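You operate a simulated robot arm through the tools that you are given. There is no shell and no other tool. Be economical: measure what you need, move in short steps, check, and stop when the job is done.

The job below is to be done with a simulated two-armed robot. You get a single attempt, and the scene is never put back.

JOB
Press the end of the blue stepped roll flush in the truing cradle.
Fine: plate crank in till the end is flush, right back after; roll back on its rest.

It is judged by the outcome, as a careful person would: the job done as asked, and still so three seconds after it is handed in. It fails if anything else is knocked over, pushed out of place, dropped, spilled or broken.

ROBOT AND FRAMES
Two 7-joint arms with fingered hands on one trunk, on a base that drives. Base frame: it is fixed to the floor where the robot stands at the start and does not move with it; the origin is under the middle of the robot, x ahead of it, y to its left, z up. Lengths are in m, angles in rad, forces in N, time in s.
The left shoulder is at the start at [0.07, 0.142, 1.214], the right one opposite. With the tool pointing down near the work surface each hand reaches from about 0.38 to 0.78 m from the robot's upright axis, wherever it stands, measured 20 degrees to its own side. Places, roughly: edge plate [0.6, -0.1, 0.9]; plate crank [0.5, -0.2, 0.9]; roll rest saddle [0.5, 0, 0.9]; truing cradle saddle [0.6, 0, 0.9]. Payload 3.6 kg a hand.
The tool frame of a hand sits at the grasp point between the pads (the TCP): z along the fingers, y along the line on which they close. The tips reach 0.025 m beyond it. The gripper opens to 0.088 m. The gripper's body begins 0.029 m behind the TCP. The gripper is a hand of 5 fingers: y runs from the thumb to the fingers, the wrist lies at [-0.013, -0.097, -0.162] in the tool frame.
Orientation is that of the tool frame in the base frame, as [roll, pitch, yaw] about the fixed x, y, z axes, in that order (R = Rz(yaw) Ry(pitch) Rx(roll)). With the fingers straight down and the wrist toward the robot, the tool's x, y and z point along [0, 1, 0], [1, 0, 0] and [0, 0, -1] of the base frame.

CONTROLS
- The arms move only by the tool nudge_tool. It takes "left_motion", "right_motion" or both (then of equal length, played together; a hand with none holds still); each is a list of rows, each an object of numbers (a shift or turn left out is 0): "dx", "dy", "dz": the shift along the base's x, y, z in m; "ax", "ay", "az": the turn, a rotation vector about the base's x, y, z in degrees. In form: [{"dx": .., "dy": .., "dz": .., "ax": .., "ay": .., "az": ..}, ...]. A call has 1 to 8 rows; each row is the pose to reach, as a shift and turn from the pose commanded when the call began. Rows are played at 5 a second. More than 0.05 m and 0.15 rad between two rows, and nothing of the call is played. A pose out of reach is approached as far as the arm can. The call stops where the force on the tool passes 40 N (or 10 N more than at its start, if that is more) or the arm is blocked; 0.2 s more then pass. In this call time passes only in rows, and 0.2 s behind the last. The reply holds the time, the measured pose of the TCP, the force on the tool along the base axes, the opening and the grip force, in the units named above and with some noise, with the torque about the TCP (base axes, N m) and any sound that the robot's microphone picked up, and new pictures: "pictures" is both (left out), scene, wrist or none (wrist: the cameras of the hands that moved).
- Cameras (640 x 400 px; columns grow to the right, rows downward): "scene" is now at [0.1413, -0.0236, 1.4277]; the picture's right is [-0.29, -0.96, 0.00], its down [-0.61, 0.18, -0.77] and it looks along [0.74, -0.22, -0.64] (base axes); focal length 214 px, centre (320, 200). "left" rides on the left gripper at [-0.059, -0.079, -0.105] in its tool frame; the picture's right is [-0.73, -0.32, 0.61], its down [0.62, -0.68, 0.38] and it looks along [0.29, 0.66, 0.70] (tool axes); focal length 234 px, centre (320, 200). "right" rides on the right gripper at [0.059, -0.079, -0.105] in its tool frame; the picture's right is [-0.73, 0.32, -0.61], its down [-0.62, -0.68, 0.38] and it looks along [-0.29, 0.66, 0.70] (tool axes); focal length 234 px, centre (320, 200). There is no depth. A picture from a camera that has moved, and an enlarged one, comes with that camera's place and axes in the base frame and with its lens. The place of the scene camera against the robot may be out by one fixed shift of up to 0.018 m in any direction.
- move_column(by): slides the trunk up (or, below 0, down) by that many m; the arms and the scene camera ride with it, the base frame stays. It gives what a move gives, with no picture.
- roll_base(legs): drives the robot by 1 to 6 legs, each [ahead, left, turn to the left] in m, m and rad, along the robot's own axes; the way and the turn of a leg run together, so that a leg with both is an arc; at most 1.5 m and 3.142 rad a leg. The arms and the cameras ride along, it lands a little off, and it stops where it bumps. It gives what a move gives, and a new picture of the scene camera.
- set_fingers(index, middle, ring, little, thumb_bend, thumb_turn, hand): sets how far each is bent, from 0 (flat) to 1 (curled in); at 0.3 the hand is open as for a grip, at 0.7 the pads meet at the TCP. One left out holds its place. A second passes; each finger stops where it meets its share of the squeeze, and holds until it gets a number again. It is the only way to open and close the hand. It gives what a move gives, with no picture; readings hold the bend of each and the force on index, middle, ring, little, thumb and palm. thumb_turn goes from beside the hand (0) to across from the fingers (1), as for a grip.
- aim_head(pan, tilt): turns the head with the scene camera to pan (to the left, within 1.501 rad either way) and tilt (down, from -0.506 to 1.204), counted from straight ahead of the robot. It gives what a move gives, and a new picture of the scene camera.
- zoom(camera, box): a new picture of the part [left, top, right, bottom] of that camera's present view, enlarged. No time passes.
- job_done(): hands the job in; it is judged then, once.

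Work in short steps. Places have to be worked out from the pictures, the camera data and where the tool is seen: move nearer, look again, correct. Check each grasp and each placing, and mend what went wrong. You have 120 turns and 260 pictures in all, those below and enlarged ones among them. Open the grippers and draw the arms clear of the work before you hand the job in, unless the task says otherwise; then end with one line.

The tools are called after "Call:" as a command line: name --argument value ..., lists and objects as JSON in quotes. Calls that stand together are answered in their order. nudge_tool: Moves the arms, as the interface text tells. Its arguments: {"type":"object","properties":{"left_motion":{"type":"array"},"right_motion":{"type":"array"},"pictures":{"type":"string","enum":["both","scene","wrist","none"]}},"required":[]} The other tools are called the same way: move_column (by) slides the trunk up or down; set_fingers (index, middle, ring, little, thumb_bend, thumb_turn, hand) moves the fingers one by one; roll_base (legs) drives the base; aim_head (pan, tilt) turns the head that bears the scene camera; zoom (camera, box) takes an enlarged picture of a part of a camera's view; job_done () hands the job in.

At the start:

```text
time: 0.0
left_ee_pos: [0.4072, 0.035, 1.309]
left_ee_rot: [3.14, 0.004, 1.572]
left_ft_force: [0.3, 0.1, -0.1]
left_ft_torque: [-0.01, -0.02, -0.02]
left_grip_width: 0.0876
left_grip_force: 0.0
left_shape: jaw
left_bend: [0.3, 0.3, 0.3, 0.3, 0.3, 0.98]
left_finger forces: [0.0, 0.1, 0.0, 0.0, 0.0, 0.0]
right_ee_pos: [0.4633, -0.3267, 1.2767]
right_ee_rot: [3.141, -0.001, 1.571]
right_ft_force: [-0.2, 0.7, 0.1]
right_ft_torque: [0.0, 0.01, -0.02]
right_grip_width: 0.0877
right_grip_force: 0.1
right_shape: jaw
right_bend: [0.3, 0.3, 0.3, 0.3, 0.3, 0.98]
right_finger forces: [0.1, 0.0, 0.1, 0.1, 0.0, 0.0]
trunk travel left (down, up): [-0.75, 0.19]
robot x, y, heading: [0.0023, 0.0002, 0.003]
head pan, tilt: [-0.291, 0.695]
```

scene: 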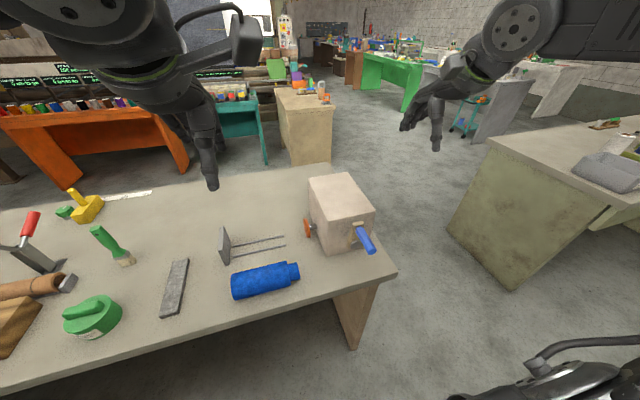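
right: 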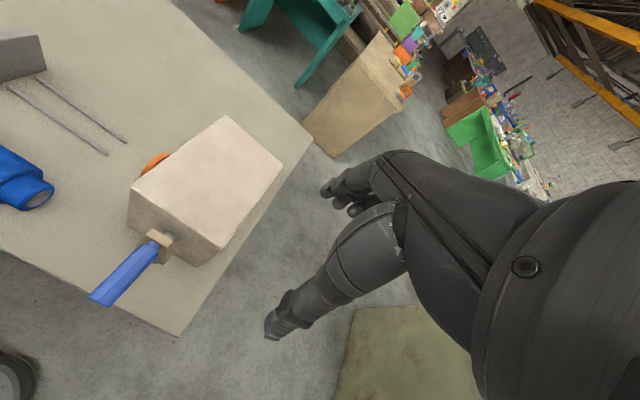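
left: 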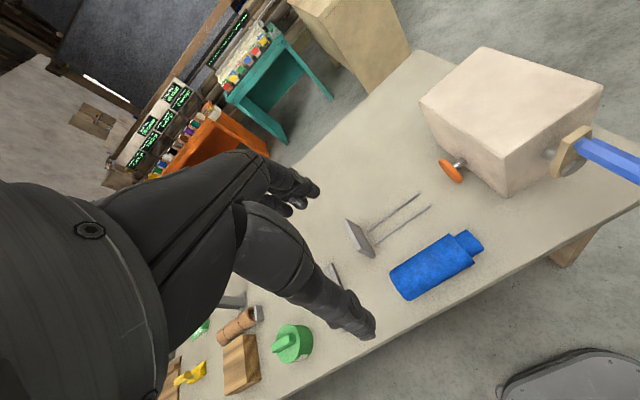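

I'll zoom in on the cradle, roll and crank to understand the mechanism.

Call:
zoom --camera "scene" --box '[200, 160, 400, 310]'

Call:
zoom --camera "left" --box '[320, 30, 640, 310]'

Call:
zoom --camera "right" --box '[0, 20, 300, 320]'

```text
2.67 times, centred on (300, 235) of scene
camera zoom: at [0.1413, -0.0236, 1.4277], right [-0.29, -0.96, 0.0], down [-0.61, 0.18, -0.77], along [0.74, -0.22, -0.64], focal length 572 px, centre (373, 107)
```

zoom: 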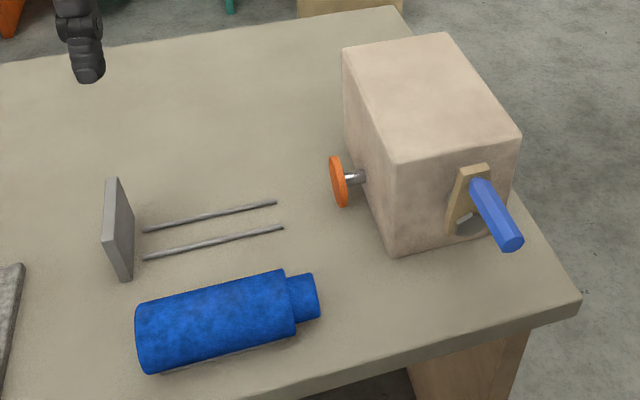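

```text
1.43 times, centred on (480, 170) of left
camera zoom: at [0.33, -0.0242, 1.4121], right [-0.32, -0.73, -0.61], down [-0.68, 0.62, -0.39], along [0.66, 0.29, -0.7], focal length 334 px, centre (91, 243)
```

zoom: 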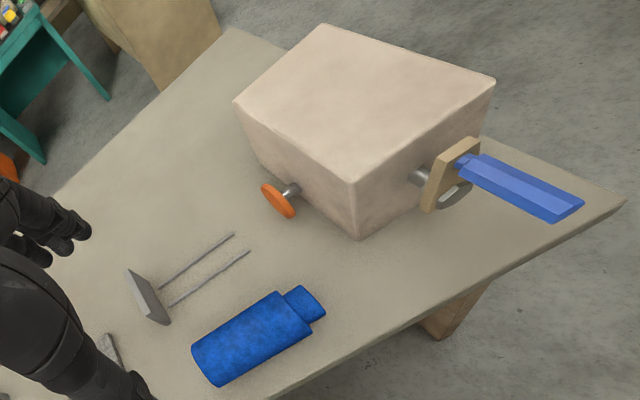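

```text
1.33 times, centred on (150, 170) of right
camera zoom: at [0.385, -0.268, 1.3802], right [0.32, -0.73, 0.61], down [-0.68, -0.62, -0.38], along [0.66, -0.29, -0.7], focal length 312 px, centre (547, 240)
```

zoom: 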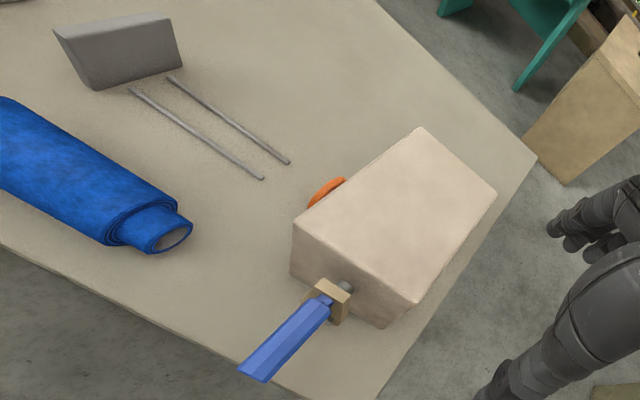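

The roll lies along y at about x=.475, and the rails run along y at about x=.617, between the stop at y≈.125 and the orange plate at y≈-.12. I'll zoom in on the crank and the roll's rest.

Call:
zoom --camera "left" --box '[500, 100, 640, 220]'

Call:
zoom --camera "scene" --box '[330, 200, 400, 260]'

Call:
zoom --camera "scene" --box '[210, 220, 310, 310]'

Call:
zoom --camera "right" --box '[80, 130, 240, 310]'

```text
3.33 times, centred on (570, 160) of left
camera zoom: at [0.33, -0.0242, 1.4121], right [-0.32, -0.73, -0.61], down [-0.68, 0.62, -0.39], along [0.66, 0.29, -0.7], focal length 781 px, centre (-513, 333)
```

zoom: 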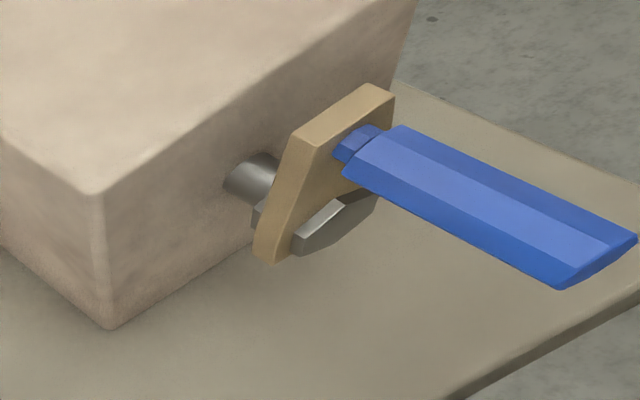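

```text
6.67 times, centred on (365, 230) of scene
camera zoom: at [0.1413, -0.0236, 1.4277], right [-0.29, -0.96, 0.0], down [-0.61, 0.18, -0.77], along [0.74, -0.22, -0.64], focal length 1430 px, centre (20, 0)
```

zoom: 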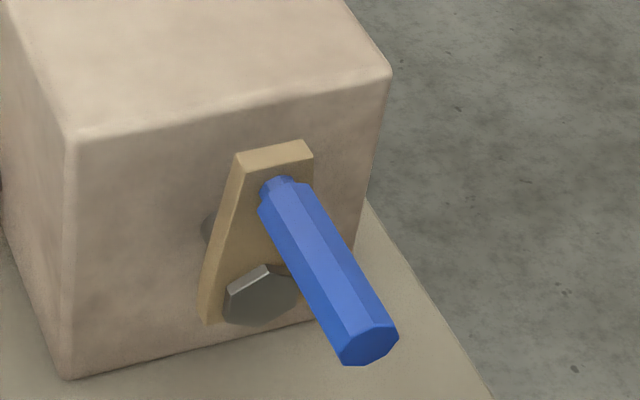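

```text
4.44 times, centred on (260, 265) of scene
camera zoom: at [0.1413, -0.0236, 1.4277], right [-0.29, -0.96, 0.0], down [-0.61, 0.18, -0.77], along [0.74, -0.22, -0.64], focal length 953 px, centre (587, -89)
```

zoom: 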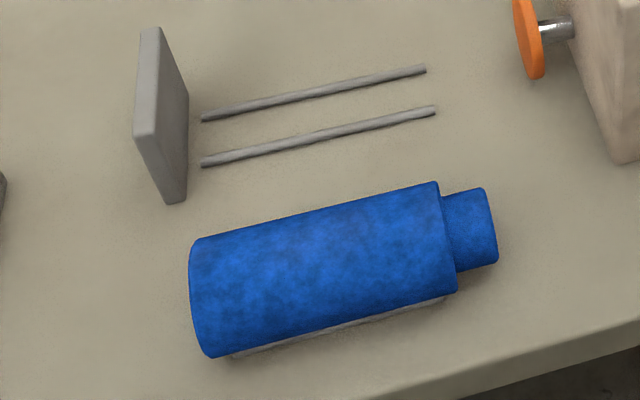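

```text
2.22 times, centred on (160, 220) of right
camera zoom: at [0.385, -0.268, 1.3802], right [0.32, -0.73, 0.61], down [-0.68, -0.62, -0.38], along [0.66, -0.29, -0.7], focal length 520 px, centre (676, 156)
```

zoom: 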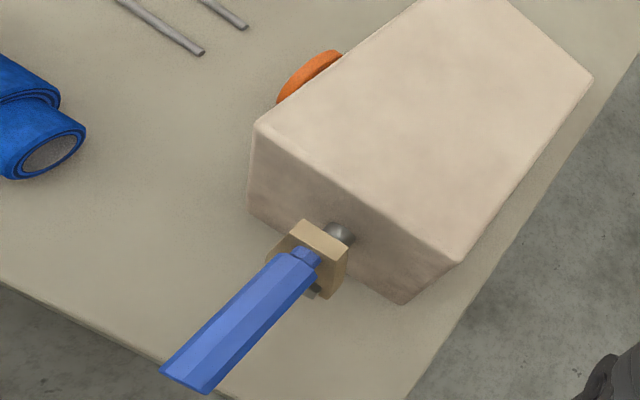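

The crank hub sits low on the box's front face. The arm points up and the blue handle points toward the robot at about (.44,-.228,1.01). The roll goes first, so I'll bring the left hand over it.

Call:
nudge_tool --left_motion '[{"dx": 0.014, "dz": -0.045}, {"dx": 0.028, "dz": -0.09}, {"dx": 0.042, "dz": -0.135}, {"dx": 0.056, "dz": -0.18}, {"dx": 0.068, "dz": -0.225}]'

Call:
aim_head --pan -0.1 --tilt 0.9

```text
time: 1.2
left_ee_pos: [0.4767, 0.0367, 1.0816]
left_ee_rot: [-3.141, 0.003, 1.574]
left_ft_force: [-0.1, -0.2, 0.5]
left_ft_torque: [0.02, 0.0, -0.01]
left_grip_width: 0.0878
left_grip_force: 0.2
left_shape: jaw
left_bend: [0.3, 0.3, 0.3, 0.3, 0.3, 0.98]
left_finger forces: [0.1, 0.0, 0.1, 0.0, 0.1, 0.0]
right_ee_pos: [0.4645, -0.3269, 1.2763]
right_ee_rot: [-3.14, 0.001, 1.57]
right_ft_force: [0.4, 0.0, 0.4]
right_ft_torque: [-0.02, 0.03, -0.01]
right_grip_width: 0.0877
right_grip_force: 0.1
right_shape: jaw
right_bend: [0.3, 0.3, 0.3, 0.3, 0.3, 0.98]
right_finger forces: [0.1, 0.1, 0.1, 0.1, 0.0, 0.0]
trunk travel left (down, up): [-0.75, 0.19]
robot x, y, heading: [-0.0001, -0.0002, 0.001]
head pan, tilt: [-0.291, 0.695]
camera scene: at [0.1428, -0.0231, 1.4276], right [-0.29, -0.96, 0.0], down [-0.61, 0.18, -0.77], along [0.74, -0.22, -0.64], focal length 214 px, centre (320, 200)
camera left: at [0.3984, -0.0228, 1.1861], right [-0.32, -0.73, -0.6], down [-0.68, 0.62, -0.39], along [0.66, 0.29, -0.7], focal length 234 px, centre (320, 200)
```

scene: 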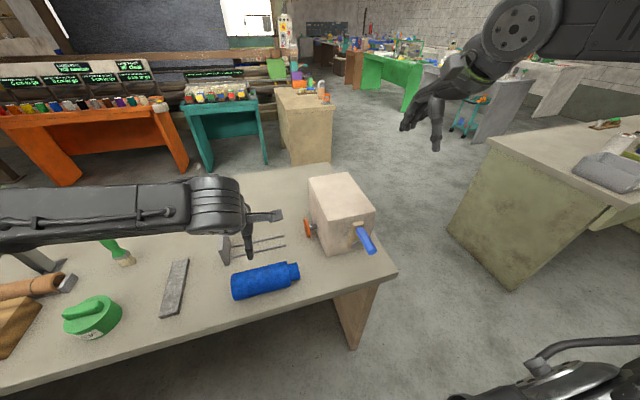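
left: 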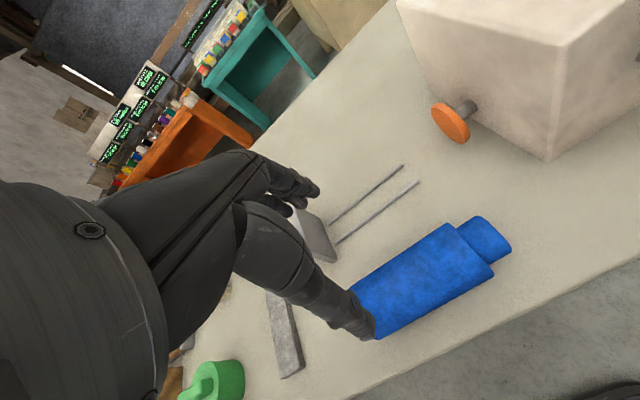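

```text
time: 1.9
left_ee_pos: [0.4747, 0.0359, 1.0843]
left_ee_rot: [-3.141, 0.003, 1.574]
left_ft_force: [0.0, -0.2, 0.3]
left_ft_torque: [0.02, -0.01, -0.02]
left_grip_width: 0.0878
left_grip_force: 0.1
left_shape: jaw
left_bend: [0.3, 0.3, 0.3, 0.3, 0.3, 0.98]
left_finger forces: [0.1, 0.0, 0.0, 0.0, 0.0, 0.0]
right_ee_pos: [0.4632, -0.3266, 1.2768]
right_ee_rot: [-3.141, 0.001, 1.572]
right_ft_force: [-0.5, -0.4, -0.7]
right_ft_torque: [0.03, 0.02, 0.02]
right_grip_width: 0.0878
right_grip_force: 0.2
right_shape: jaw
right_bend: [0.3, 0.3, 0.3, 0.3, 0.3, 0.98]
right_finger forces: [0.0, 0.0, 0.1, 0.1, 0.0, 0.0]
trunk travel left (down, up): [-0.75, 0.19]
robot x, y, heading: [-0.0014, -0.001, 0.003]
head pan, tilt: [-0.099, 0.901]
camera scene: at [0.1346, -0.0067, 1.4111], right [-0.1, -0.99, 0.0], down [-0.78, 0.08, -0.62], along [0.62, -0.06, -0.78], focal length 214 px, centre (320, 200)
```

scene: 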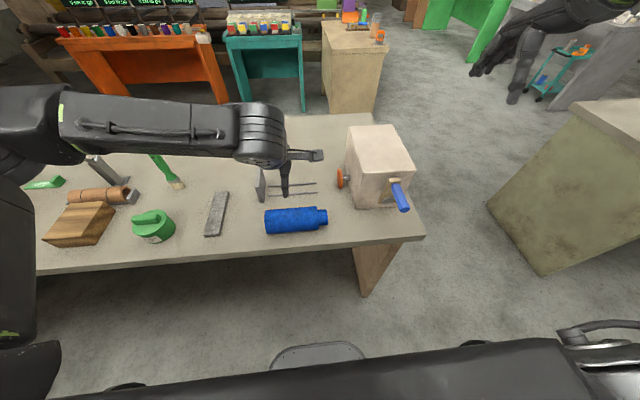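

The roll's axis is at x≈.476 and its main body runs from y≈-.035 to .112. The hand is centred above it, so I'll descend to just above the roll and check.

Call:
nudge_tool --left_motion '[{"dz": -0.045}, {"dz": -0.09}, {"dz": -0.12}]'

Call:
zoom --camera "scene" --box '[200, 130, 420, 270]'

```text
time: 2.7
left_ee_pos: [0.4751, 0.0352, 0.9642]
left_ee_rot: [-3.141, 0.003, 1.572]
left_ft_force: [-0.8, 0.2, 0.0]
left_ft_torque: [0.0, 0.02, 0.01]
left_grip_width: 0.0881
left_grip_force: 0.0
left_shape: jaw
left_bend: [0.3, 0.3, 0.3, 0.3, 0.3, 0.98]
left_finger forces: [0.0, 0.0, 0.0, 0.0, 0.0, 0.0]
right_ee_pos: [0.4638, -0.3258, 1.2764]
right_ee_rot: [3.141, 0.002, 1.571]
right_ft_force: [0.2, -0.5, 0.1]
right_ft_torque: [-0.02, -0.04, 0.01]
right_grip_width: 0.0877
right_grip_force: 0.1
right_shape: jaw
right_bend: [0.3, 0.3, 0.3, 0.3, 0.3, 0.98]
right_finger forces: [0.0, 0.0, 0.1, 0.1, 0.0, 0.0]
trunk travel left (down, up): [-0.75, 0.19]
robot x, y, heading: [-0.001, 0.0006, 0.004]
head pan, tilt: [-0.099, 0.901]
camera scene: at [0.1349, -0.0065, 1.4111], right [-0.1, -1.0, 0.0], down [-0.78, 0.08, -0.62], along [0.62, -0.06, -0.78], focal length 214 px, centre (320, 200)
camera left: at [0.3968, -0.0249, 1.067], right [-0.32, -0.73, -0.61], down [-0.68, 0.62, -0.39], along [0.66, 0.29, -0.7], focal length 234 px, centre (320, 200)
```

scene: 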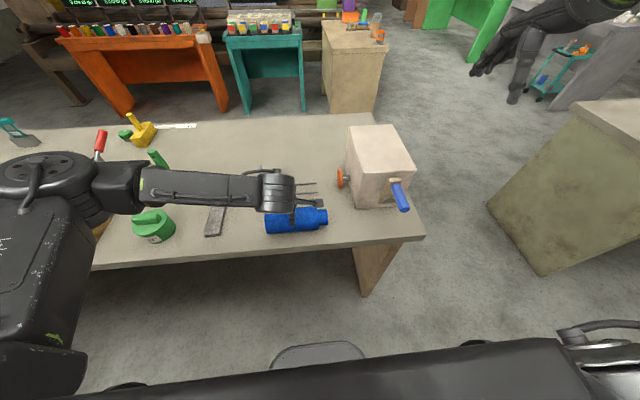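
left: 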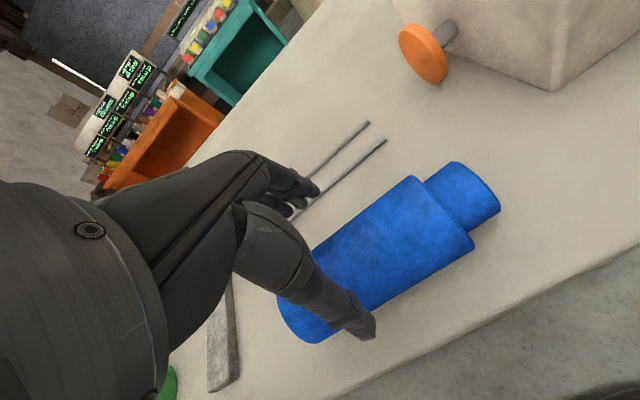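

```text
2.86 times, centred on (310, 200) of scene
camera zoom: at [0.1349, -0.0065, 1.4111], right [-0.1, -1.0, 0.0], down [-0.78, 0.08, -0.62], along [0.62, -0.06, -0.78], focal length 613 px, centre (349, 200)
```

zoom: 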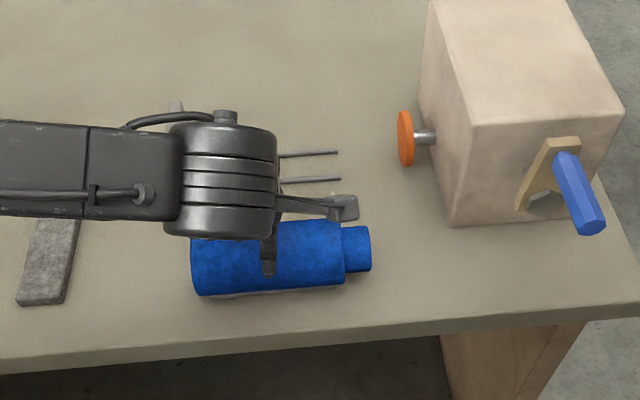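

The hand is centred (axis x≈.474, diameter about .066). I'll descend around the roll.

Call:
nudge_tool --left_motion '[{"dz": -0.02}, {"dz": -0.04}, {"dz": -0.06}]'

Call:
zoom --camera "scene" --box '[230, 160, 360, 260]'

```text
time: 3.5
left_ee_pos: [0.4764, 0.0338, 0.9021]
left_ee_rot: [3.139, 0.004, 1.574]
left_ft_force: [0.1, -0.3, -0.2]
left_ft_torque: [-0.02, -0.01, 0.01]
left_grip_width: 0.0879
left_grip_force: 0.0
left_shape: jaw
left_bend: [0.3, 0.3, 0.3, 0.3, 0.3, 0.98]
left_finger forces: [0.0, 0.0, 0.0, 0.0, 0.1, 0.0]
right_ee_pos: [0.4646, -0.3276, 1.2774]
right_ee_rot: [3.142, 0.0, 1.572]
right_ft_force: [-0.6, 0.3, 0.4]
right_ft_torque: [-0.04, 0.02, -0.02]
right_grip_width: 0.0877
right_grip_force: 0.0
right_shape: jaw
right_bend: [0.3, 0.3, 0.3, 0.3, 0.3, 0.98]
right_finger forces: [0.0, 0.0, 0.0, 0.0, 0.0, 0.1]
trunk travel left (down, up): [-0.75, 0.19]
robot x, y, heading: [-0.0001, 0.0046, -0.002]
head pan, tilt: [-0.099, 0.901]
camera scene: at [0.1349, -0.0064, 1.4111], right [-0.1, -1.0, 0.0], down [-0.78, 0.08, -0.62], along [0.62, -0.06, -0.78], focal length 214 px, centre (320, 200)
camera left: at [0.3972, -0.024, 1.0071], right [-0.32, -0.73, -0.61], down [-0.68, 0.62, -0.39], along [0.66, 0.29, -0.7], focal length 234 px, centre (320, 200)
```

scene: 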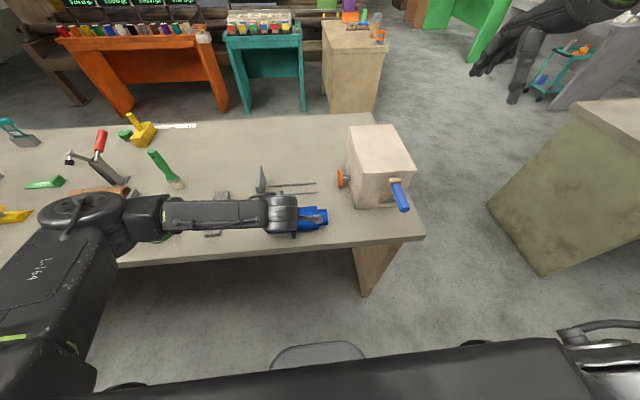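
left: 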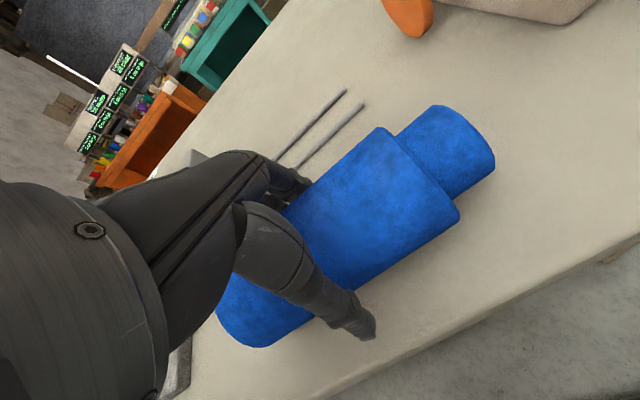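

```text
4.00 times, centred on (295, 210) of scene
camera zoom: at [0.1349, -0.0064, 1.4111], right [-0.1, -1.0, 0.0], down [-0.78, 0.08, -0.62], along [0.62, -0.06, -0.78], focal length 858 px, centre (420, 160)
```

zoom: 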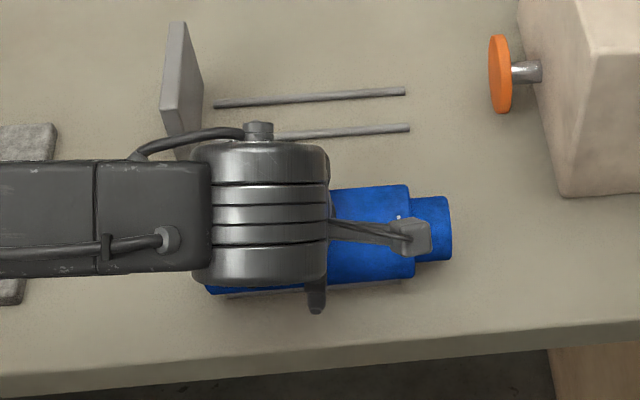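

The fingers straddle the roll freely, so I'll close the hand.

Call:
set_fingers --hand "left" --index 0.6 --middle 0.6 --ring 0.6 --little 0.6 --thumb_bend 0.6

```text
time: 4.5
left_ee_pos: [0.4816, 0.038, 0.906]
left_ee_rot: [3.129, 0.004, 1.578]
left_ft_force: [16.7, -0.4, 8.7]
left_ft_torque: [0.35, -0.61, -0.41]
left_grip_width: 0.0627
left_grip_force: 25.6
left_shape: fingers
left_bend: [0.47, 0.5, 0.5, 0.54, 0.4, 0.95]
left_finger forces: [9.9, 8.2, 7.6, 9.1, 16.1, 0.0]
right_ee_pos: [0.4649, -0.3266, 1.2764]
right_ee_rot: [-3.14, 0.0, 1.569]
right_ft_force: [0.5, 0.8, 0.3]
right_ft_torque: [0.04, -0.03, -0.02]
right_grip_width: 0.0878
right_grip_force: 0.0
right_shape: jaw
right_bend: [0.3, 0.3, 0.3, 0.3, 0.3, 0.98]
right_finger forces: [0.1, 0.1, 0.0, 0.0, 0.0, 0.0]
trunk travel left (down, up): [-0.75, 0.19]
robot x, y, heading: [0.0007, -0.002, -0.001]
head pan, tilt: [-0.099, 0.901]
stopped (left hand): the force on the tool passed its limit (the readings are from after the stop); the commanded pose is now the measured one
```

The grip holds at about 26 N. I'll lift slowly.

Call:
nudge_tool --left_motion '[{"dz": 0.015}, {"dz": 0.03}, {"dz": 0.05}]'

Call:
zoom --camera "scene" --box '[230, 150, 370, 260]'

```text
time: 5.3
left_ee_pos: [0.4798, 0.0362, 0.9558]
left_ee_rot: [3.134, 0.005, 1.574]
left_ft_force: [-0.9, 0.3, -2.9]
left_ft_torque: [0.07, -0.01, 0.03]
left_grip_width: 0.0629
left_grip_force: 21.3
left_shape: fingers
left_bend: [0.49, 0.53, 0.53, 0.56, 0.38, 0.93]
left_finger forces: [7.6, 5.4, 4.5, 3.8, 20.7, 0.0]
right_ee_pos: [0.4653, -0.3256, 1.2763]
right_ee_rot: [-3.141, 0.0, 1.571]
right_ft_force: [0.4, 0.0, -0.6]
right_ft_torque: [0.03, -0.03, 0.0]
right_grip_width: 0.0877
right_grip_force: 0.1
right_shape: jaw
right_bend: [0.3, 0.3, 0.3, 0.3, 0.3, 0.98]
right_finger forces: [0.1, 0.1, 0.1, 0.1, 0.1, 0.0]
trunk travel left (down, up): [-0.75, 0.19]
robot x, y, heading: [0.0021, 0.0002, 0.0]
head pan, tilt: [-0.099, 0.901]
camera scene: at [0.1355, -0.0068, 1.4109], right [-0.1, -1.0, 0.0], down [-0.78, 0.08, -0.62], along [0.62, -0.06, -0.78], focal length 214 px, centre (320, 200)
camera left: at [0.3996, -0.0237, 1.059], right [-0.32, -0.73, -0.61], down [-0.68, 0.62, -0.39], along [0.66, 0.29, -0.69], focal length 234 px, centre (320, 200)
```

scene: 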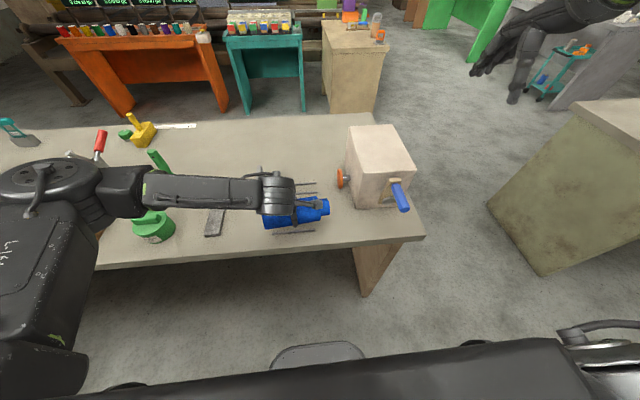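
left: 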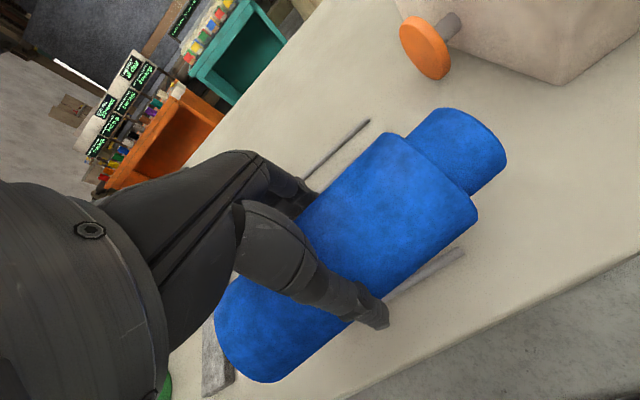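

```text
3.64 times, centred on (300, 205) of scene
camera zoom: at [0.1355, -0.0068, 1.4109], right [-0.1, -1.0, 0.0], down [-0.78, 0.08, -0.62], along [0.62, -0.06, -0.78], focal length 780 px, centre (393, 182)
```

zoom: 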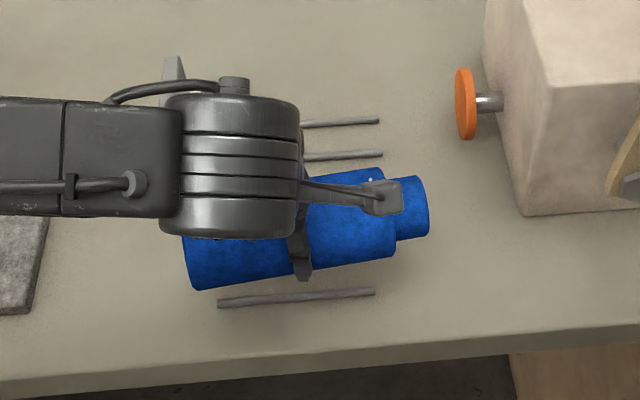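

The roll is held but has yawed about 6° in the grip, with its right end farther away. I'll undo the yaw, raise it and carry it toward the cradle, staying high.

Call:
nudge_tool --left_motion '[{"dz": 0.02, "az": -3}, {"dz": 0.035, "az": -6}, {"dx": 0.04, "dz": 0.035, "az": -6}, {"dx": 0.08, "dz": 0.035, "az": -6}, {"dx": 0.12, "dz": 0.035, "az": -6}, {"dx": 0.144, "dz": 0.035, "az": -6}]'

Call:
zoom --camera "scene" --box '[230, 130, 390, 250]'

```text
time: 6.7
left_ee_pos: [0.6236, 0.036, 0.99]
left_ee_rot: [3.136, 0.003, 1.468]
left_ft_force: [1.2, -1.0, -2.3]
left_ft_torque: [0.08, -0.02, -0.03]
left_grip_width: 0.0631
left_grip_force: 20.6
left_shape: fingers
left_bend: [0.49, 0.53, 0.53, 0.56, 0.38, 0.93]
left_finger forces: [7.5, 5.3, 4.4, 3.6, 20.2, 0.0]
right_ee_pos: [0.4663, -0.3269, 1.2759]
right_ee_rot: [-3.14, 0.0, 1.571]
right_ft_force: [0.1, 0.6, -0.6]
right_ft_torque: [-0.01, -0.02, 0.03]
right_grip_width: 0.0878
right_grip_force: 0.0
right_shape: jaw
right_bend: [0.3, 0.3, 0.3, 0.3, 0.3, 0.98]
right_finger forces: [0.0, 0.0, 0.1, 0.1, 0.0, 0.1]
trunk travel left (down, up): [-0.75, 0.19]
robot x, y, heading: [-0.0013, -0.0038, 0.003]
head pan, tilt: [-0.099, 0.901]
camera scene: at [0.1367, -0.0068, 1.4109], right [-0.1, -1.0, 0.0], down [-0.78, 0.08, -0.62], along [0.62, -0.06, -0.78], focal length 214 px, centre (320, 200)
camera left: at [0.5399, -0.015, 1.0931], right [-0.39, -0.69, -0.61], down [-0.61, 0.69, -0.39], along [0.69, 0.22, -0.69], focal length 234 px, centre (320, 200)
```

scene: 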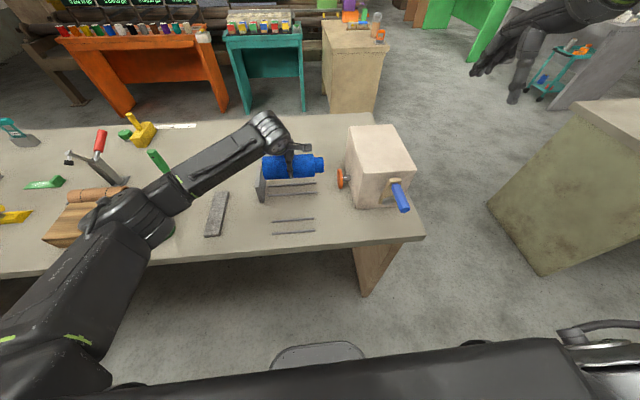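
left: 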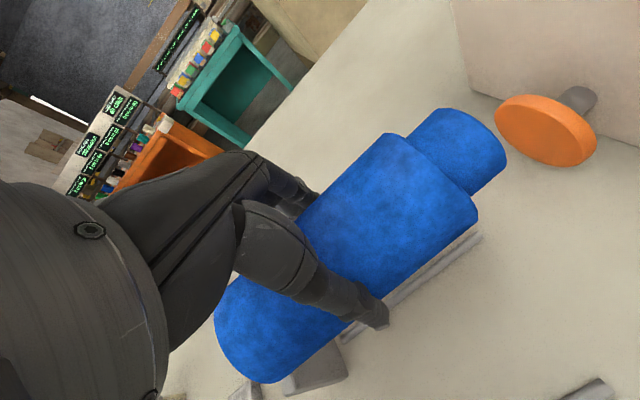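

```text
3.33 times, centred on (310, 190) of scene
camera zoom: at [0.1367, -0.0068, 1.4109], right [-0.1, -1.0, 0.0], down [-0.78, 0.08, -0.62], along [0.62, -0.06, -0.78], focal length 715 px, centre (353, 233)
```

zoom: 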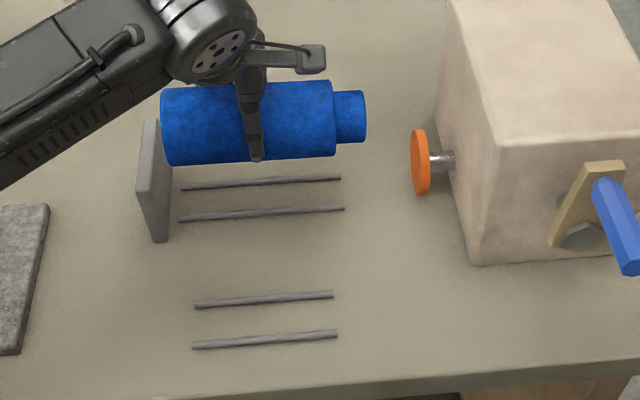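

The roll is parallel to the rails and lines up with them (centre x≈.625), with about 2 cm between its end and the stop. I'll shift slightly toward the stop and lower.

Call:
nudge_tool --left_motion '[{"dx": 0.001, "dy": 0.01, "dz": -0.02}, {"dx": 0.001, "dy": 0.01, "dz": -0.045}, {"dx": 0.001, "dy": 0.01, "dz": -0.065}]'

Call:
zoom --camera "scene" --box '[230, 130, 390, 250]'

```text
time: 7.5
left_ee_pos: [0.6248, 0.0446, 0.9254]
left_ee_rot: [3.135, 0.004, 1.47]
left_ft_force: [0.0, -0.5, -3.0]
left_ft_torque: [0.07, -0.03, 0.04]
left_grip_width: 0.0624
left_grip_force: 20.4
left_shape: fingers
left_bend: [0.49, 0.53, 0.53, 0.56, 0.38, 0.93]
left_finger forces: [7.5, 5.4, 4.4, 3.6, 19.9, 0.0]
right_ee_pos: [0.464, -0.3276, 1.2761]
right_ee_rot: [3.141, -0.001, 1.569]
right_ft_force: [-0.4, 0.9, 0.4]
right_ft_torque: [-0.01, -0.02, 0.01]
right_grip_width: 0.0876
right_grip_force: 0.0
right_shape: jaw
right_bend: [0.3, 0.3, 0.3, 0.3, 0.3, 0.98]
right_finger forces: [0.0, 0.1, 0.0, 0.0, 0.1, 0.1]
trunk travel left (down, up): [-0.75, 0.19]
robot x, y, heading: [-0.0, -0.0005, -0.005]
head pan, tilt: [-0.099, 0.901]
camera scene: at [0.1358, -0.0066, 1.411], right [-0.1, -0.99, 0.0], down [-0.78, 0.08, -0.62], along [0.62, -0.06, -0.78], focal length 214 px, centre (320, 200)
camera left: at [0.5393, -0.0053, 1.0283], right [-0.39, -0.69, -0.61], down [-0.61, 0.69, -0.39], along [0.69, 0.22, -0.69], focal length 234 px, centre (320, 200)
```

scene: 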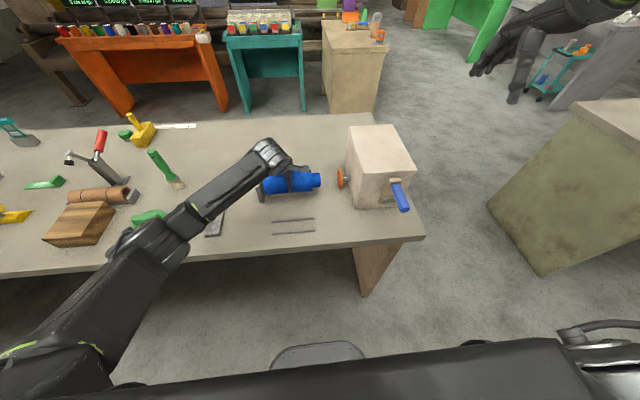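
left: 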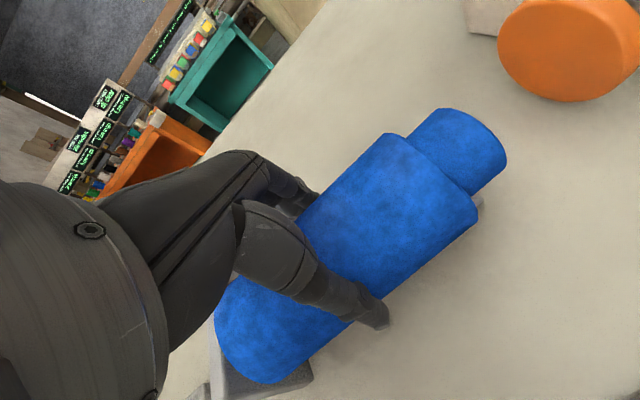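

```text
3.33 times, centred on (310, 190) of scene
camera zoom: at [0.1358, -0.0066, 1.411], right [-0.1, -0.99, 0.0], down [-0.78, 0.08, -0.62], along [0.62, -0.06, -0.78], focal length 715 px, centre (353, 233)
```

zoom: 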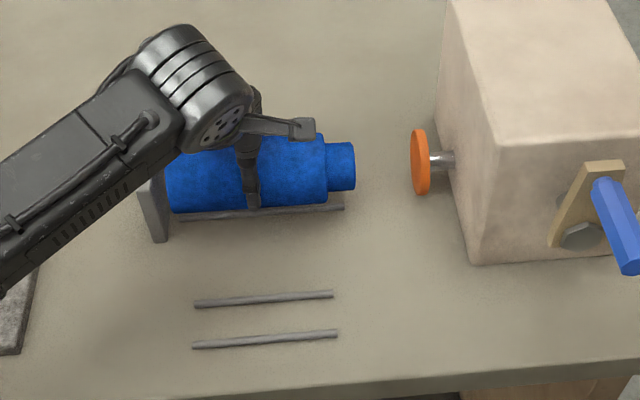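

The roll is well aligned and close to the stop. I'll lower it onto the rails.

Call:
nudge_tool --left_motion '[{"dz": -0.01}, {"dz": -0.016}, {"dz": -0.021}]'

Call:
zoom --camera "scene" --box '[250, 150, 350, 225]'

```text
time: 8.3
left_ee_pos: [0.6244, 0.0458, 0.9084]
left_ee_rot: [3.126, 0.006, 1.469]
left_ft_force: [7.9, 2.2, 21.4]
left_ft_torque: [0.15, -0.04, -0.05]
left_grip_width: 0.0631
left_grip_force: 23.8
left_shape: fingers
left_bend: [0.49, 0.53, 0.53, 0.56, 0.38, 0.93]
left_finger forces: [8.9, 6.6, 5.5, 5.2, 20.9, 0.0]
right_ee_pos: [0.4622, -0.327, 1.2777]
right_ee_rot: [3.14, 0.001, 1.57]
right_ft_force: [-0.4, -0.2, -0.7]
right_ft_torque: [0.03, -0.01, 0.02]
right_grip_width: 0.0876
right_grip_force: 0.1
right_shape: jaw
right_bend: [0.3, 0.3, 0.3, 0.3, 0.3, 0.98]
right_finger forces: [0.0, 0.0, 0.0, 0.0, 0.0, 0.1]
trunk travel left (down, up): [-0.75, 0.19]
robot x, y, heading: [-0.0012, -0.0018, -0.004]
head pan, tilt: [-0.099, 0.901]
camera scene: at [0.1325, -0.0065, 1.4118], right [-0.1, -1.0, 0.0], down [-0.78, 0.08, -0.62], along [0.62, -0.06, -0.78], focal length 214 px, centre (320, 200)
camera left: at [0.5375, -0.0051, 1.0112], right [-0.38, -0.69, -0.61], down [-0.61, 0.69, -0.4], along [0.69, 0.22, -0.69], focal length 234 px, centre (320, 200)
```

scene: 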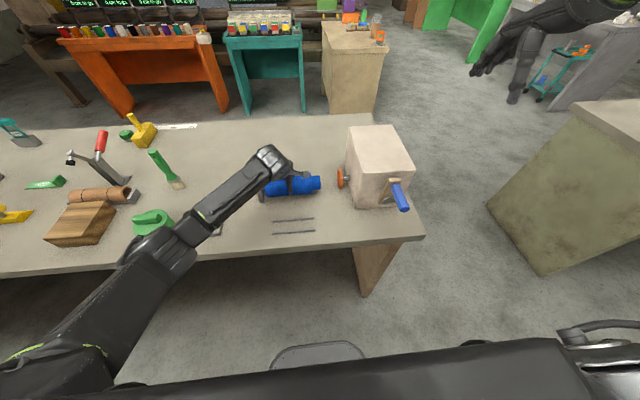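
left: 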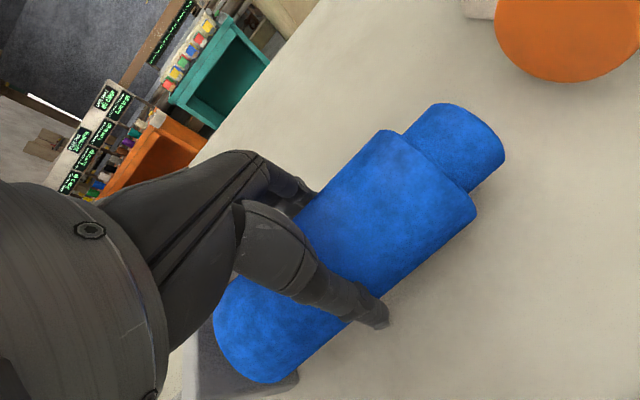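

```text
5.33 times, centred on (300, 188) of scene
camera zoom: at [0.1325, -0.0065, 1.4118], right [-0.1, -1.0, 0.0], down [-0.78, 0.08, -0.62], along [0.62, -0.06, -0.78], focal length 1144 px, centre (427, 267)
```

zoom: 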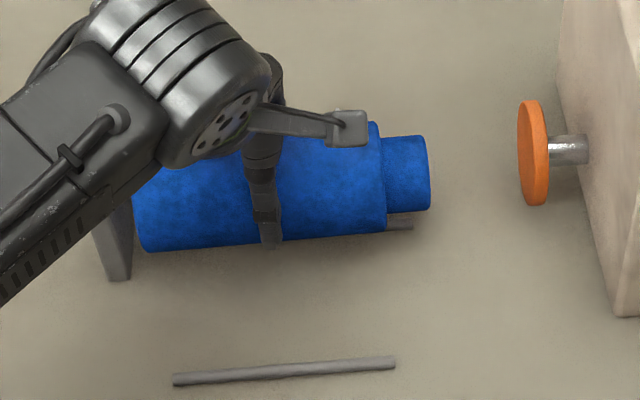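

It's seated on the rails (21 N up). I'll ease the load off and slide it gently toward the stop to find contact.

Call:
nudge_tool --left_motion '[{"dz": 0.003}, {"dz": 0.003, "dy": 0.003}, {"dz": 0.003, "dy": 0.006}]' --pictures "none"

```text
time: 9.1
left_ee_pos: [0.623, 0.0469, 0.9099]
left_ee_rot: [3.133, 0.004, 1.468]
left_ft_force: [9.2, -9.5, 19.0]
left_ft_torque: [0.01, -0.18, -0.11]
left_grip_width: 0.0629
left_grip_force: 22.6
left_shape: fingers
left_bend: [0.48, 0.52, 0.53, 0.56, 0.39, 0.92]
left_finger forces: [9.0, 6.5, 5.4, 4.9, 19.0, 0.0]
right_ee_pos: [0.4628, -0.3297, 1.2765]
right_ee_rot: [3.141, -0.004, 1.571]
right_ft_force: [1.1, -0.4, -0.4]
right_ft_torque: [-0.01, 0.03, 0.04]
right_grip_width: 0.0877
right_grip_force: 0.1
right_shape: jaw
right_bend: [0.3, 0.3, 0.3, 0.3, 0.3, 0.98]
right_finger forces: [0.0, 0.0, 0.0, 0.0, 0.0, 0.1]
trunk travel left (down, up): [-0.75, 0.19]
robot x, y, heading: [0.0006, -0.0006, -0.003]
head pan, tilt: [-0.099, 0.901]
```

It's still pressing down. I'll lift a little more and slide again.

Call:
nudge_tool --left_motion '[{"dz": 0.004}, {"dz": 0.005, "dy": 0.002}, {"dz": 0.005, "dy": 0.005}, {"dz": 0.005, "dy": 0.005}]'

Call:
zoom --camera "scene" --box '[250, 150, 350, 225]'

```text
time: 10.1
left_ee_pos: [0.6236, 0.058, 0.9124]
left_ee_rot: [3.136, 0.003, 1.47]
left_ft_force: [-0.4, -1.7, -4.2]
left_ft_torque: [-0.07, 0.04, -0.01]
left_grip_width: 0.0627
left_grip_force: 19.8
left_shape: fingers
left_bend: [0.49, 0.53, 0.53, 0.57, 0.39, 0.92]
left_finger forces: [7.6, 5.4, 4.2, 2.7, 20.2, 0.1]
right_ee_pos: [0.4648, -0.327, 1.2764]
right_ee_rot: [-3.141, -0.001, 1.57]
right_ft_force: [0.5, 0.4, 0.3]
right_ft_torque: [-0.02, 0.0, -0.01]
right_grip_width: 0.0878
right_grip_force: 0.1
right_shape: jaw
right_bend: [0.3, 0.3, 0.3, 0.3, 0.3, 0.98]
right_finger forces: [0.0, 0.1, 0.1, 0.0, 0.1, 0.1]
trunk travel left (down, up): [-0.75, 0.19]
robot x, y, heading: [-0.0041, 0.0014, -0.001]
head pan, tilt: [-0.099, 0.901]
camera scene: at [0.1359, -0.0068, 1.4109], right [-0.1, -1.0, 0.0], down [-0.78, 0.08, -0.62], along [0.62, -0.06, -0.78], focal length 214 px, centre (320, 200)
camera left: at [0.5386, 0.0058, 1.0147], right [-0.39, -0.69, -0.61], down [-0.61, 0.69, -0.39], along [0.69, 0.22, -0.69], focal length 234 px, centre (320, 200)
```

scene: 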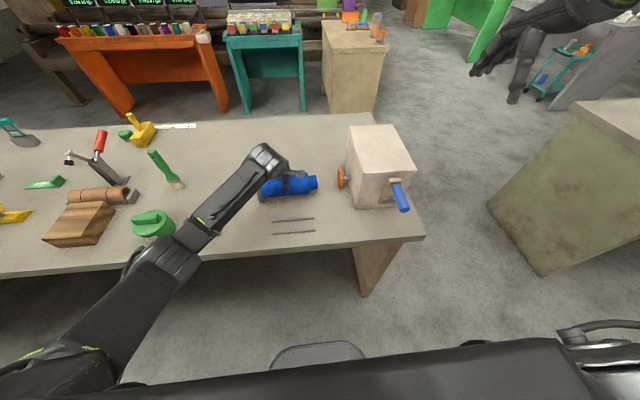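
left: 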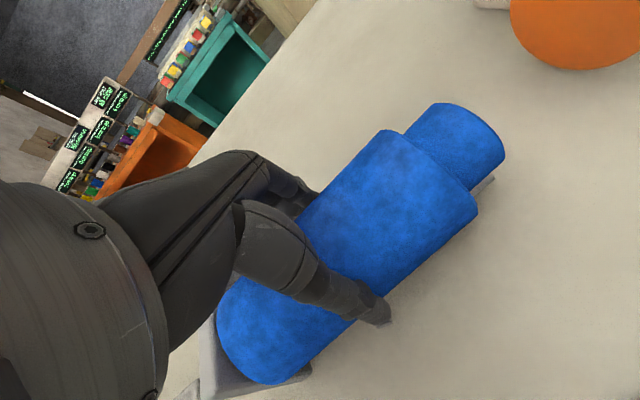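

```text
5.33 times, centred on (300, 188) of scene
camera zoom: at [0.1359, -0.0068, 1.4109], right [-0.1, -1.0, 0.0], down [-0.78, 0.08, -0.62], along [0.62, -0.06, -0.78], focal length 1144 px, centre (427, 267)
```

zoom: 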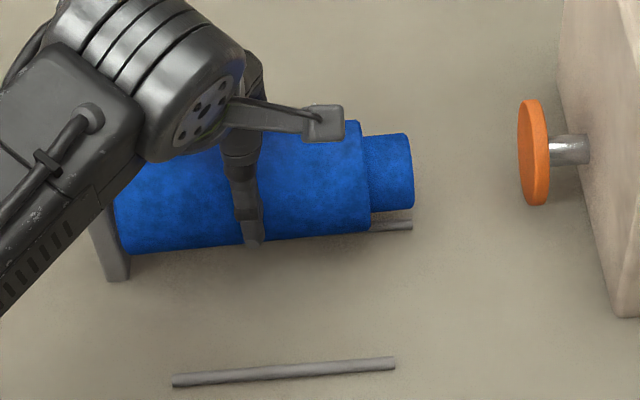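

The roll's back end is at the stop, with the weight freely carried. I'll lower onto the rails and release.

Call:
nudge_tool --left_motion '[{"dz": -0.003}, {"dz": -0.005}]' --pictures "none"

Call:
set_fingers --hand "left" --index 0.3 --middle 0.3 --ring 0.3 --little 0.3 --thumb_bend 0.3

```text
time: 10.7
left_ee_pos: [0.623, 0.0575, 0.91]
left_ee_rot: [3.13, 0.005, 1.47]
left_ft_force: [4.9, -0.3, 11.3]
left_ft_torque: [0.08, -0.06, -0.05]
left_grip_width: 0.0626
left_grip_force: 22.6
left_shape: fingers
left_bend: [0.49, 0.53, 0.53, 0.57, 0.39, 0.92]
left_finger forces: [8.8, 6.2, 5.1, 4.1, 20.9, 0.0]
right_ee_pos: [0.4638, -0.3269, 1.2767]
right_ee_rot: [3.141, 0.0, 1.569]
right_ft_force: [-1.1, -0.6, 0.4]
right_ft_torque: [-0.02, 0.01, 0.02]
right_grip_width: 0.0877
right_grip_force: 0.1
right_shape: jaw
right_bend: [0.3, 0.3, 0.3, 0.3, 0.3, 0.98]
right_finger forces: [0.1, 0.0, 0.1, 0.0, 0.1, 0.0]
trunk travel left (down, up): [-0.75, 0.19]
robot x, y, heading: [-0.0028, -0.0015, -0.002]
head pan, tilt: [-0.099, 0.901]
```

```text
time: 11.7
left_ee_pos: [0.6235, 0.0573, 0.9071]
left_ee_rot: [3.134, 0.004, 1.468]
left_ft_force: [0.2, -0.1, 0.4]
left_ft_torque: [-0.01, -0.01, 0.03]
left_grip_width: 0.0856
left_grip_force: 0.6
left_shape: fingers
left_bend: [0.3, 0.3, 0.3, 0.3, 0.3, 0.97]
left_finger forces: [0.1, 0.0, 0.0, 0.0, 0.1, 0.0]
right_ee_pos: [0.4649, -0.3272, 1.2769]
right_ee_rot: [-3.14, 0.001, 1.571]
right_ft_force: [-0.6, 0.6, 0.3]
right_ft_torque: [0.0, 0.02, 0.0]
right_grip_width: 0.0877
right_grip_force: 0.1
right_shape: jaw
right_bend: [0.3, 0.3, 0.3, 0.3, 0.3, 0.98]
right_finger forces: [0.1, 0.1, 0.1, 0.0, 0.0, 0.0]
trunk travel left (down, up): [-0.75, 0.19]
robot x, y, heading: [0.0023, 0.0021, -0.002]
head pan, tilt: [-0.099, 0.901]
```

Released cleanly. I'll raise the left hand straight up, then back toward the robot and left, out of the crank's way.

Call:
nudge_tool --left_motion '[{"dz": 0.03}, {"dz": 0.07}, {"dz": 0.11}, {"dz": 0.15}, {"dz": 0.18, "dx": -0.03, "dy": 0.03}, {"dz": 0.2, "dx": -0.07, "dy": 0.06}, {"dz": 0.2, "dx": -0.11, "dy": 0.09}]'

Call:
zoom --camera "scene" --box '[250, 120, 420, 245]'

```text
refused: row 5 steps farther than a row can; nothing moved
```

```text
3.20 times, centred on (335, 182) of scene
camera zoom: at [0.1353, -0.0065, 1.411], right [-0.1, -1.0, 0.0], down [-0.78, 0.08, -0.62], along [0.62, -0.06, -0.78], focal length 686 px, centre (272, 256)
```

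zoom: 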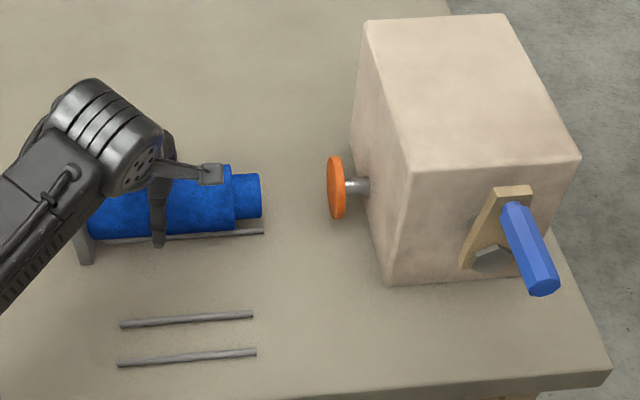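

One row was too long, so I'll retry with shorter steps.

Call:
nudge_tool --left_motion '[{"dz": 0.03}, {"dz": 0.07}, {"dz": 0.11}, {"dz": 0.15}, {"dz": 0.17, "dx": -0.02, "dy": 0.02}, {"dz": 0.18, "dx": -0.05, "dy": 0.05}, {"dz": 0.19, "dx": -0.08, "dy": 0.08}, {"dz": 0.2, "dx": -0.11, "dy": 0.11}]'

Call:
zoom --camera "scene" --box '[250, 120, 420, 245]'

```text
time: 13.5
left_ee_pos: [0.5102, 0.169, 1.109]
left_ee_rot: [3.133, 0.005, 1.47]
left_ft_force: [-0.2, -0.7, -0.2]
left_ft_torque: [0.03, 0.02, 0.05]
left_grip_width: 0.0852
left_grip_force: 0.0
left_shape: fingers
left_bend: [0.3, 0.3, 0.3, 0.3, 0.3, 0.97]
left_finger forces: [0.1, 0.0, 0.0, 0.1, 0.0, 0.0]
right_ee_pos: [0.4619, -0.3258, 1.2783]
right_ee_rot: [3.14, 0.002, 1.57]
right_ft_force: [0.6, -0.1, -0.2]
right_ft_torque: [-0.01, -0.02, 0.02]
right_grip_width: 0.0875
right_grip_force: 0.1
right_shape: jaw
right_bend: [0.3, 0.3, 0.3, 0.3, 0.3, 0.98]
right_finger forces: [0.1, 0.0, 0.0, 0.1, 0.0, 0.0]
trunk travel left (down, up): [-0.75, 0.19]
robot x, y, heading: [0.0013, -0.0027, 0.001]
head pan, tilt: [-0.099, 0.901]
camera scene: at [0.1334, -0.0048, 1.4112], right [-0.1, -0.99, 0.0], down [-0.78, 0.08, -0.62], along [0.62, -0.06, -0.78], focal length 214 px, centre (320, 200)
camera left: at [0.4257, 0.1179, 1.2115], right [-0.39, -0.69, -0.61], down [-0.61, 0.69, -0.39], along [0.69, 0.22, -0.69], focal length 234 px, centre (320, 200)
```

scene: 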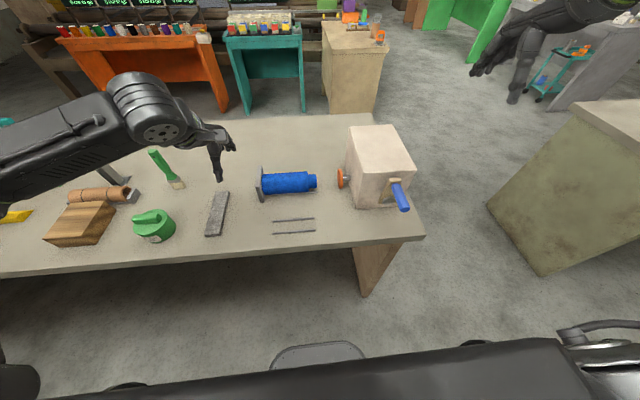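
left: 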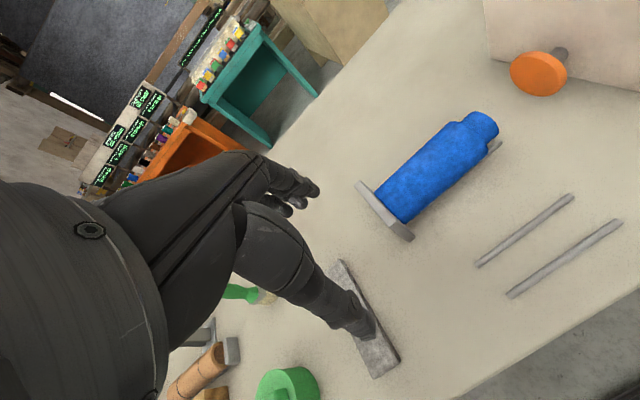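

```text
3.20 times, centred on (335, 182) of scene
camera zoom: at [0.1334, -0.0048, 1.4112], right [-0.1, -0.99, 0.0], down [-0.78, 0.08, -0.62], along [0.62, -0.06, -0.78], focal length 686 px, centre (272, 256)
```

zoom: 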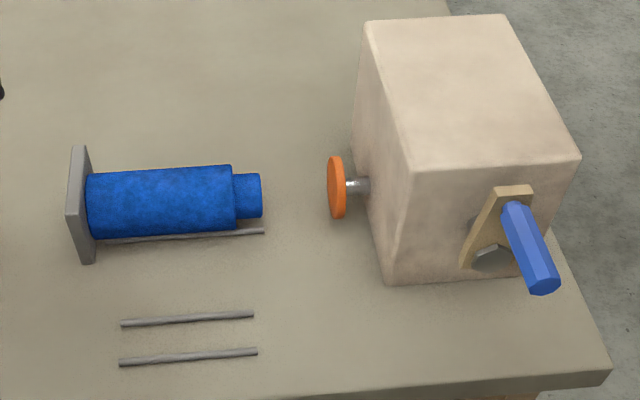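

The roll sits in the cradle against the stop, with the stepped end facing the plate. Next I'll turn the right hand 90° so it can close across the crank handle, moving toward a point above it.

Call:
nudge_tool --right_motion '[{"az": 8, "dy": 0.01}, {"az": 16, "dy": 0.02}, {"az": 24, "dy": 0.03}, {"az": 32, "dy": 0.04}, {"az": 40, "dy": 0.05}, {"az": 48, "dy": 0.06, "dx": -0.01}, {"az": 56, "dy": 0.07, "dx": -0.02}, {"az": 64, "dy": 0.08, "dx": -0.03}]' --pictures "none"

Call:
nudge_tool --right_motion '[{"az": 8, "dy": 0.01}, {"az": 16, "dy": 0.02, "dz": -0.03}, {"az": 26, "dy": 0.02, "dz": -0.06}, {"az": 26, "dy": 0.02, "dz": -0.09}]'

```text
time: 15.3
left_ee_pos: [0.5127, 0.1675, 1.1073]
left_ee_rot: [3.135, 0.004, 1.469]
left_ft_force: [-0.7, 0.1, -0.4]
left_ft_torque: [-0.02, 0.01, 0.0]
left_grip_width: 0.0848
left_grip_force: 0.1
left_shape: fingers
left_bend: [0.3, 0.3, 0.3, 0.3, 0.3, 0.97]
left_finger forces: [0.0, 0.0, 0.0, 0.0, 0.1, 0.0]
right_ee_pos: [0.4341, -0.2476, 1.2767]
right_ee_rot: [3.141, 0.0, 2.692]
right_ft_force: [-0.2, -0.8, -0.3]
right_ft_torque: [-0.02, 0.0, -0.02]
right_grip_width: 0.0877
right_grip_force: 0.0
right_shape: jaw
right_bend: [0.3, 0.3, 0.3, 0.3, 0.3, 0.98]
right_finger forces: [0.0, 0.0, 0.0, 0.1, 0.0, 0.1]
trunk travel left (down, up): [-0.75, 0.19]
robot x, y, heading: [-0.0016, -0.0019, -0.004]
head pan, tilt: [-0.099, 0.901]
```

```text
refused: row 3 steps farther than a row can; nothing moved
```

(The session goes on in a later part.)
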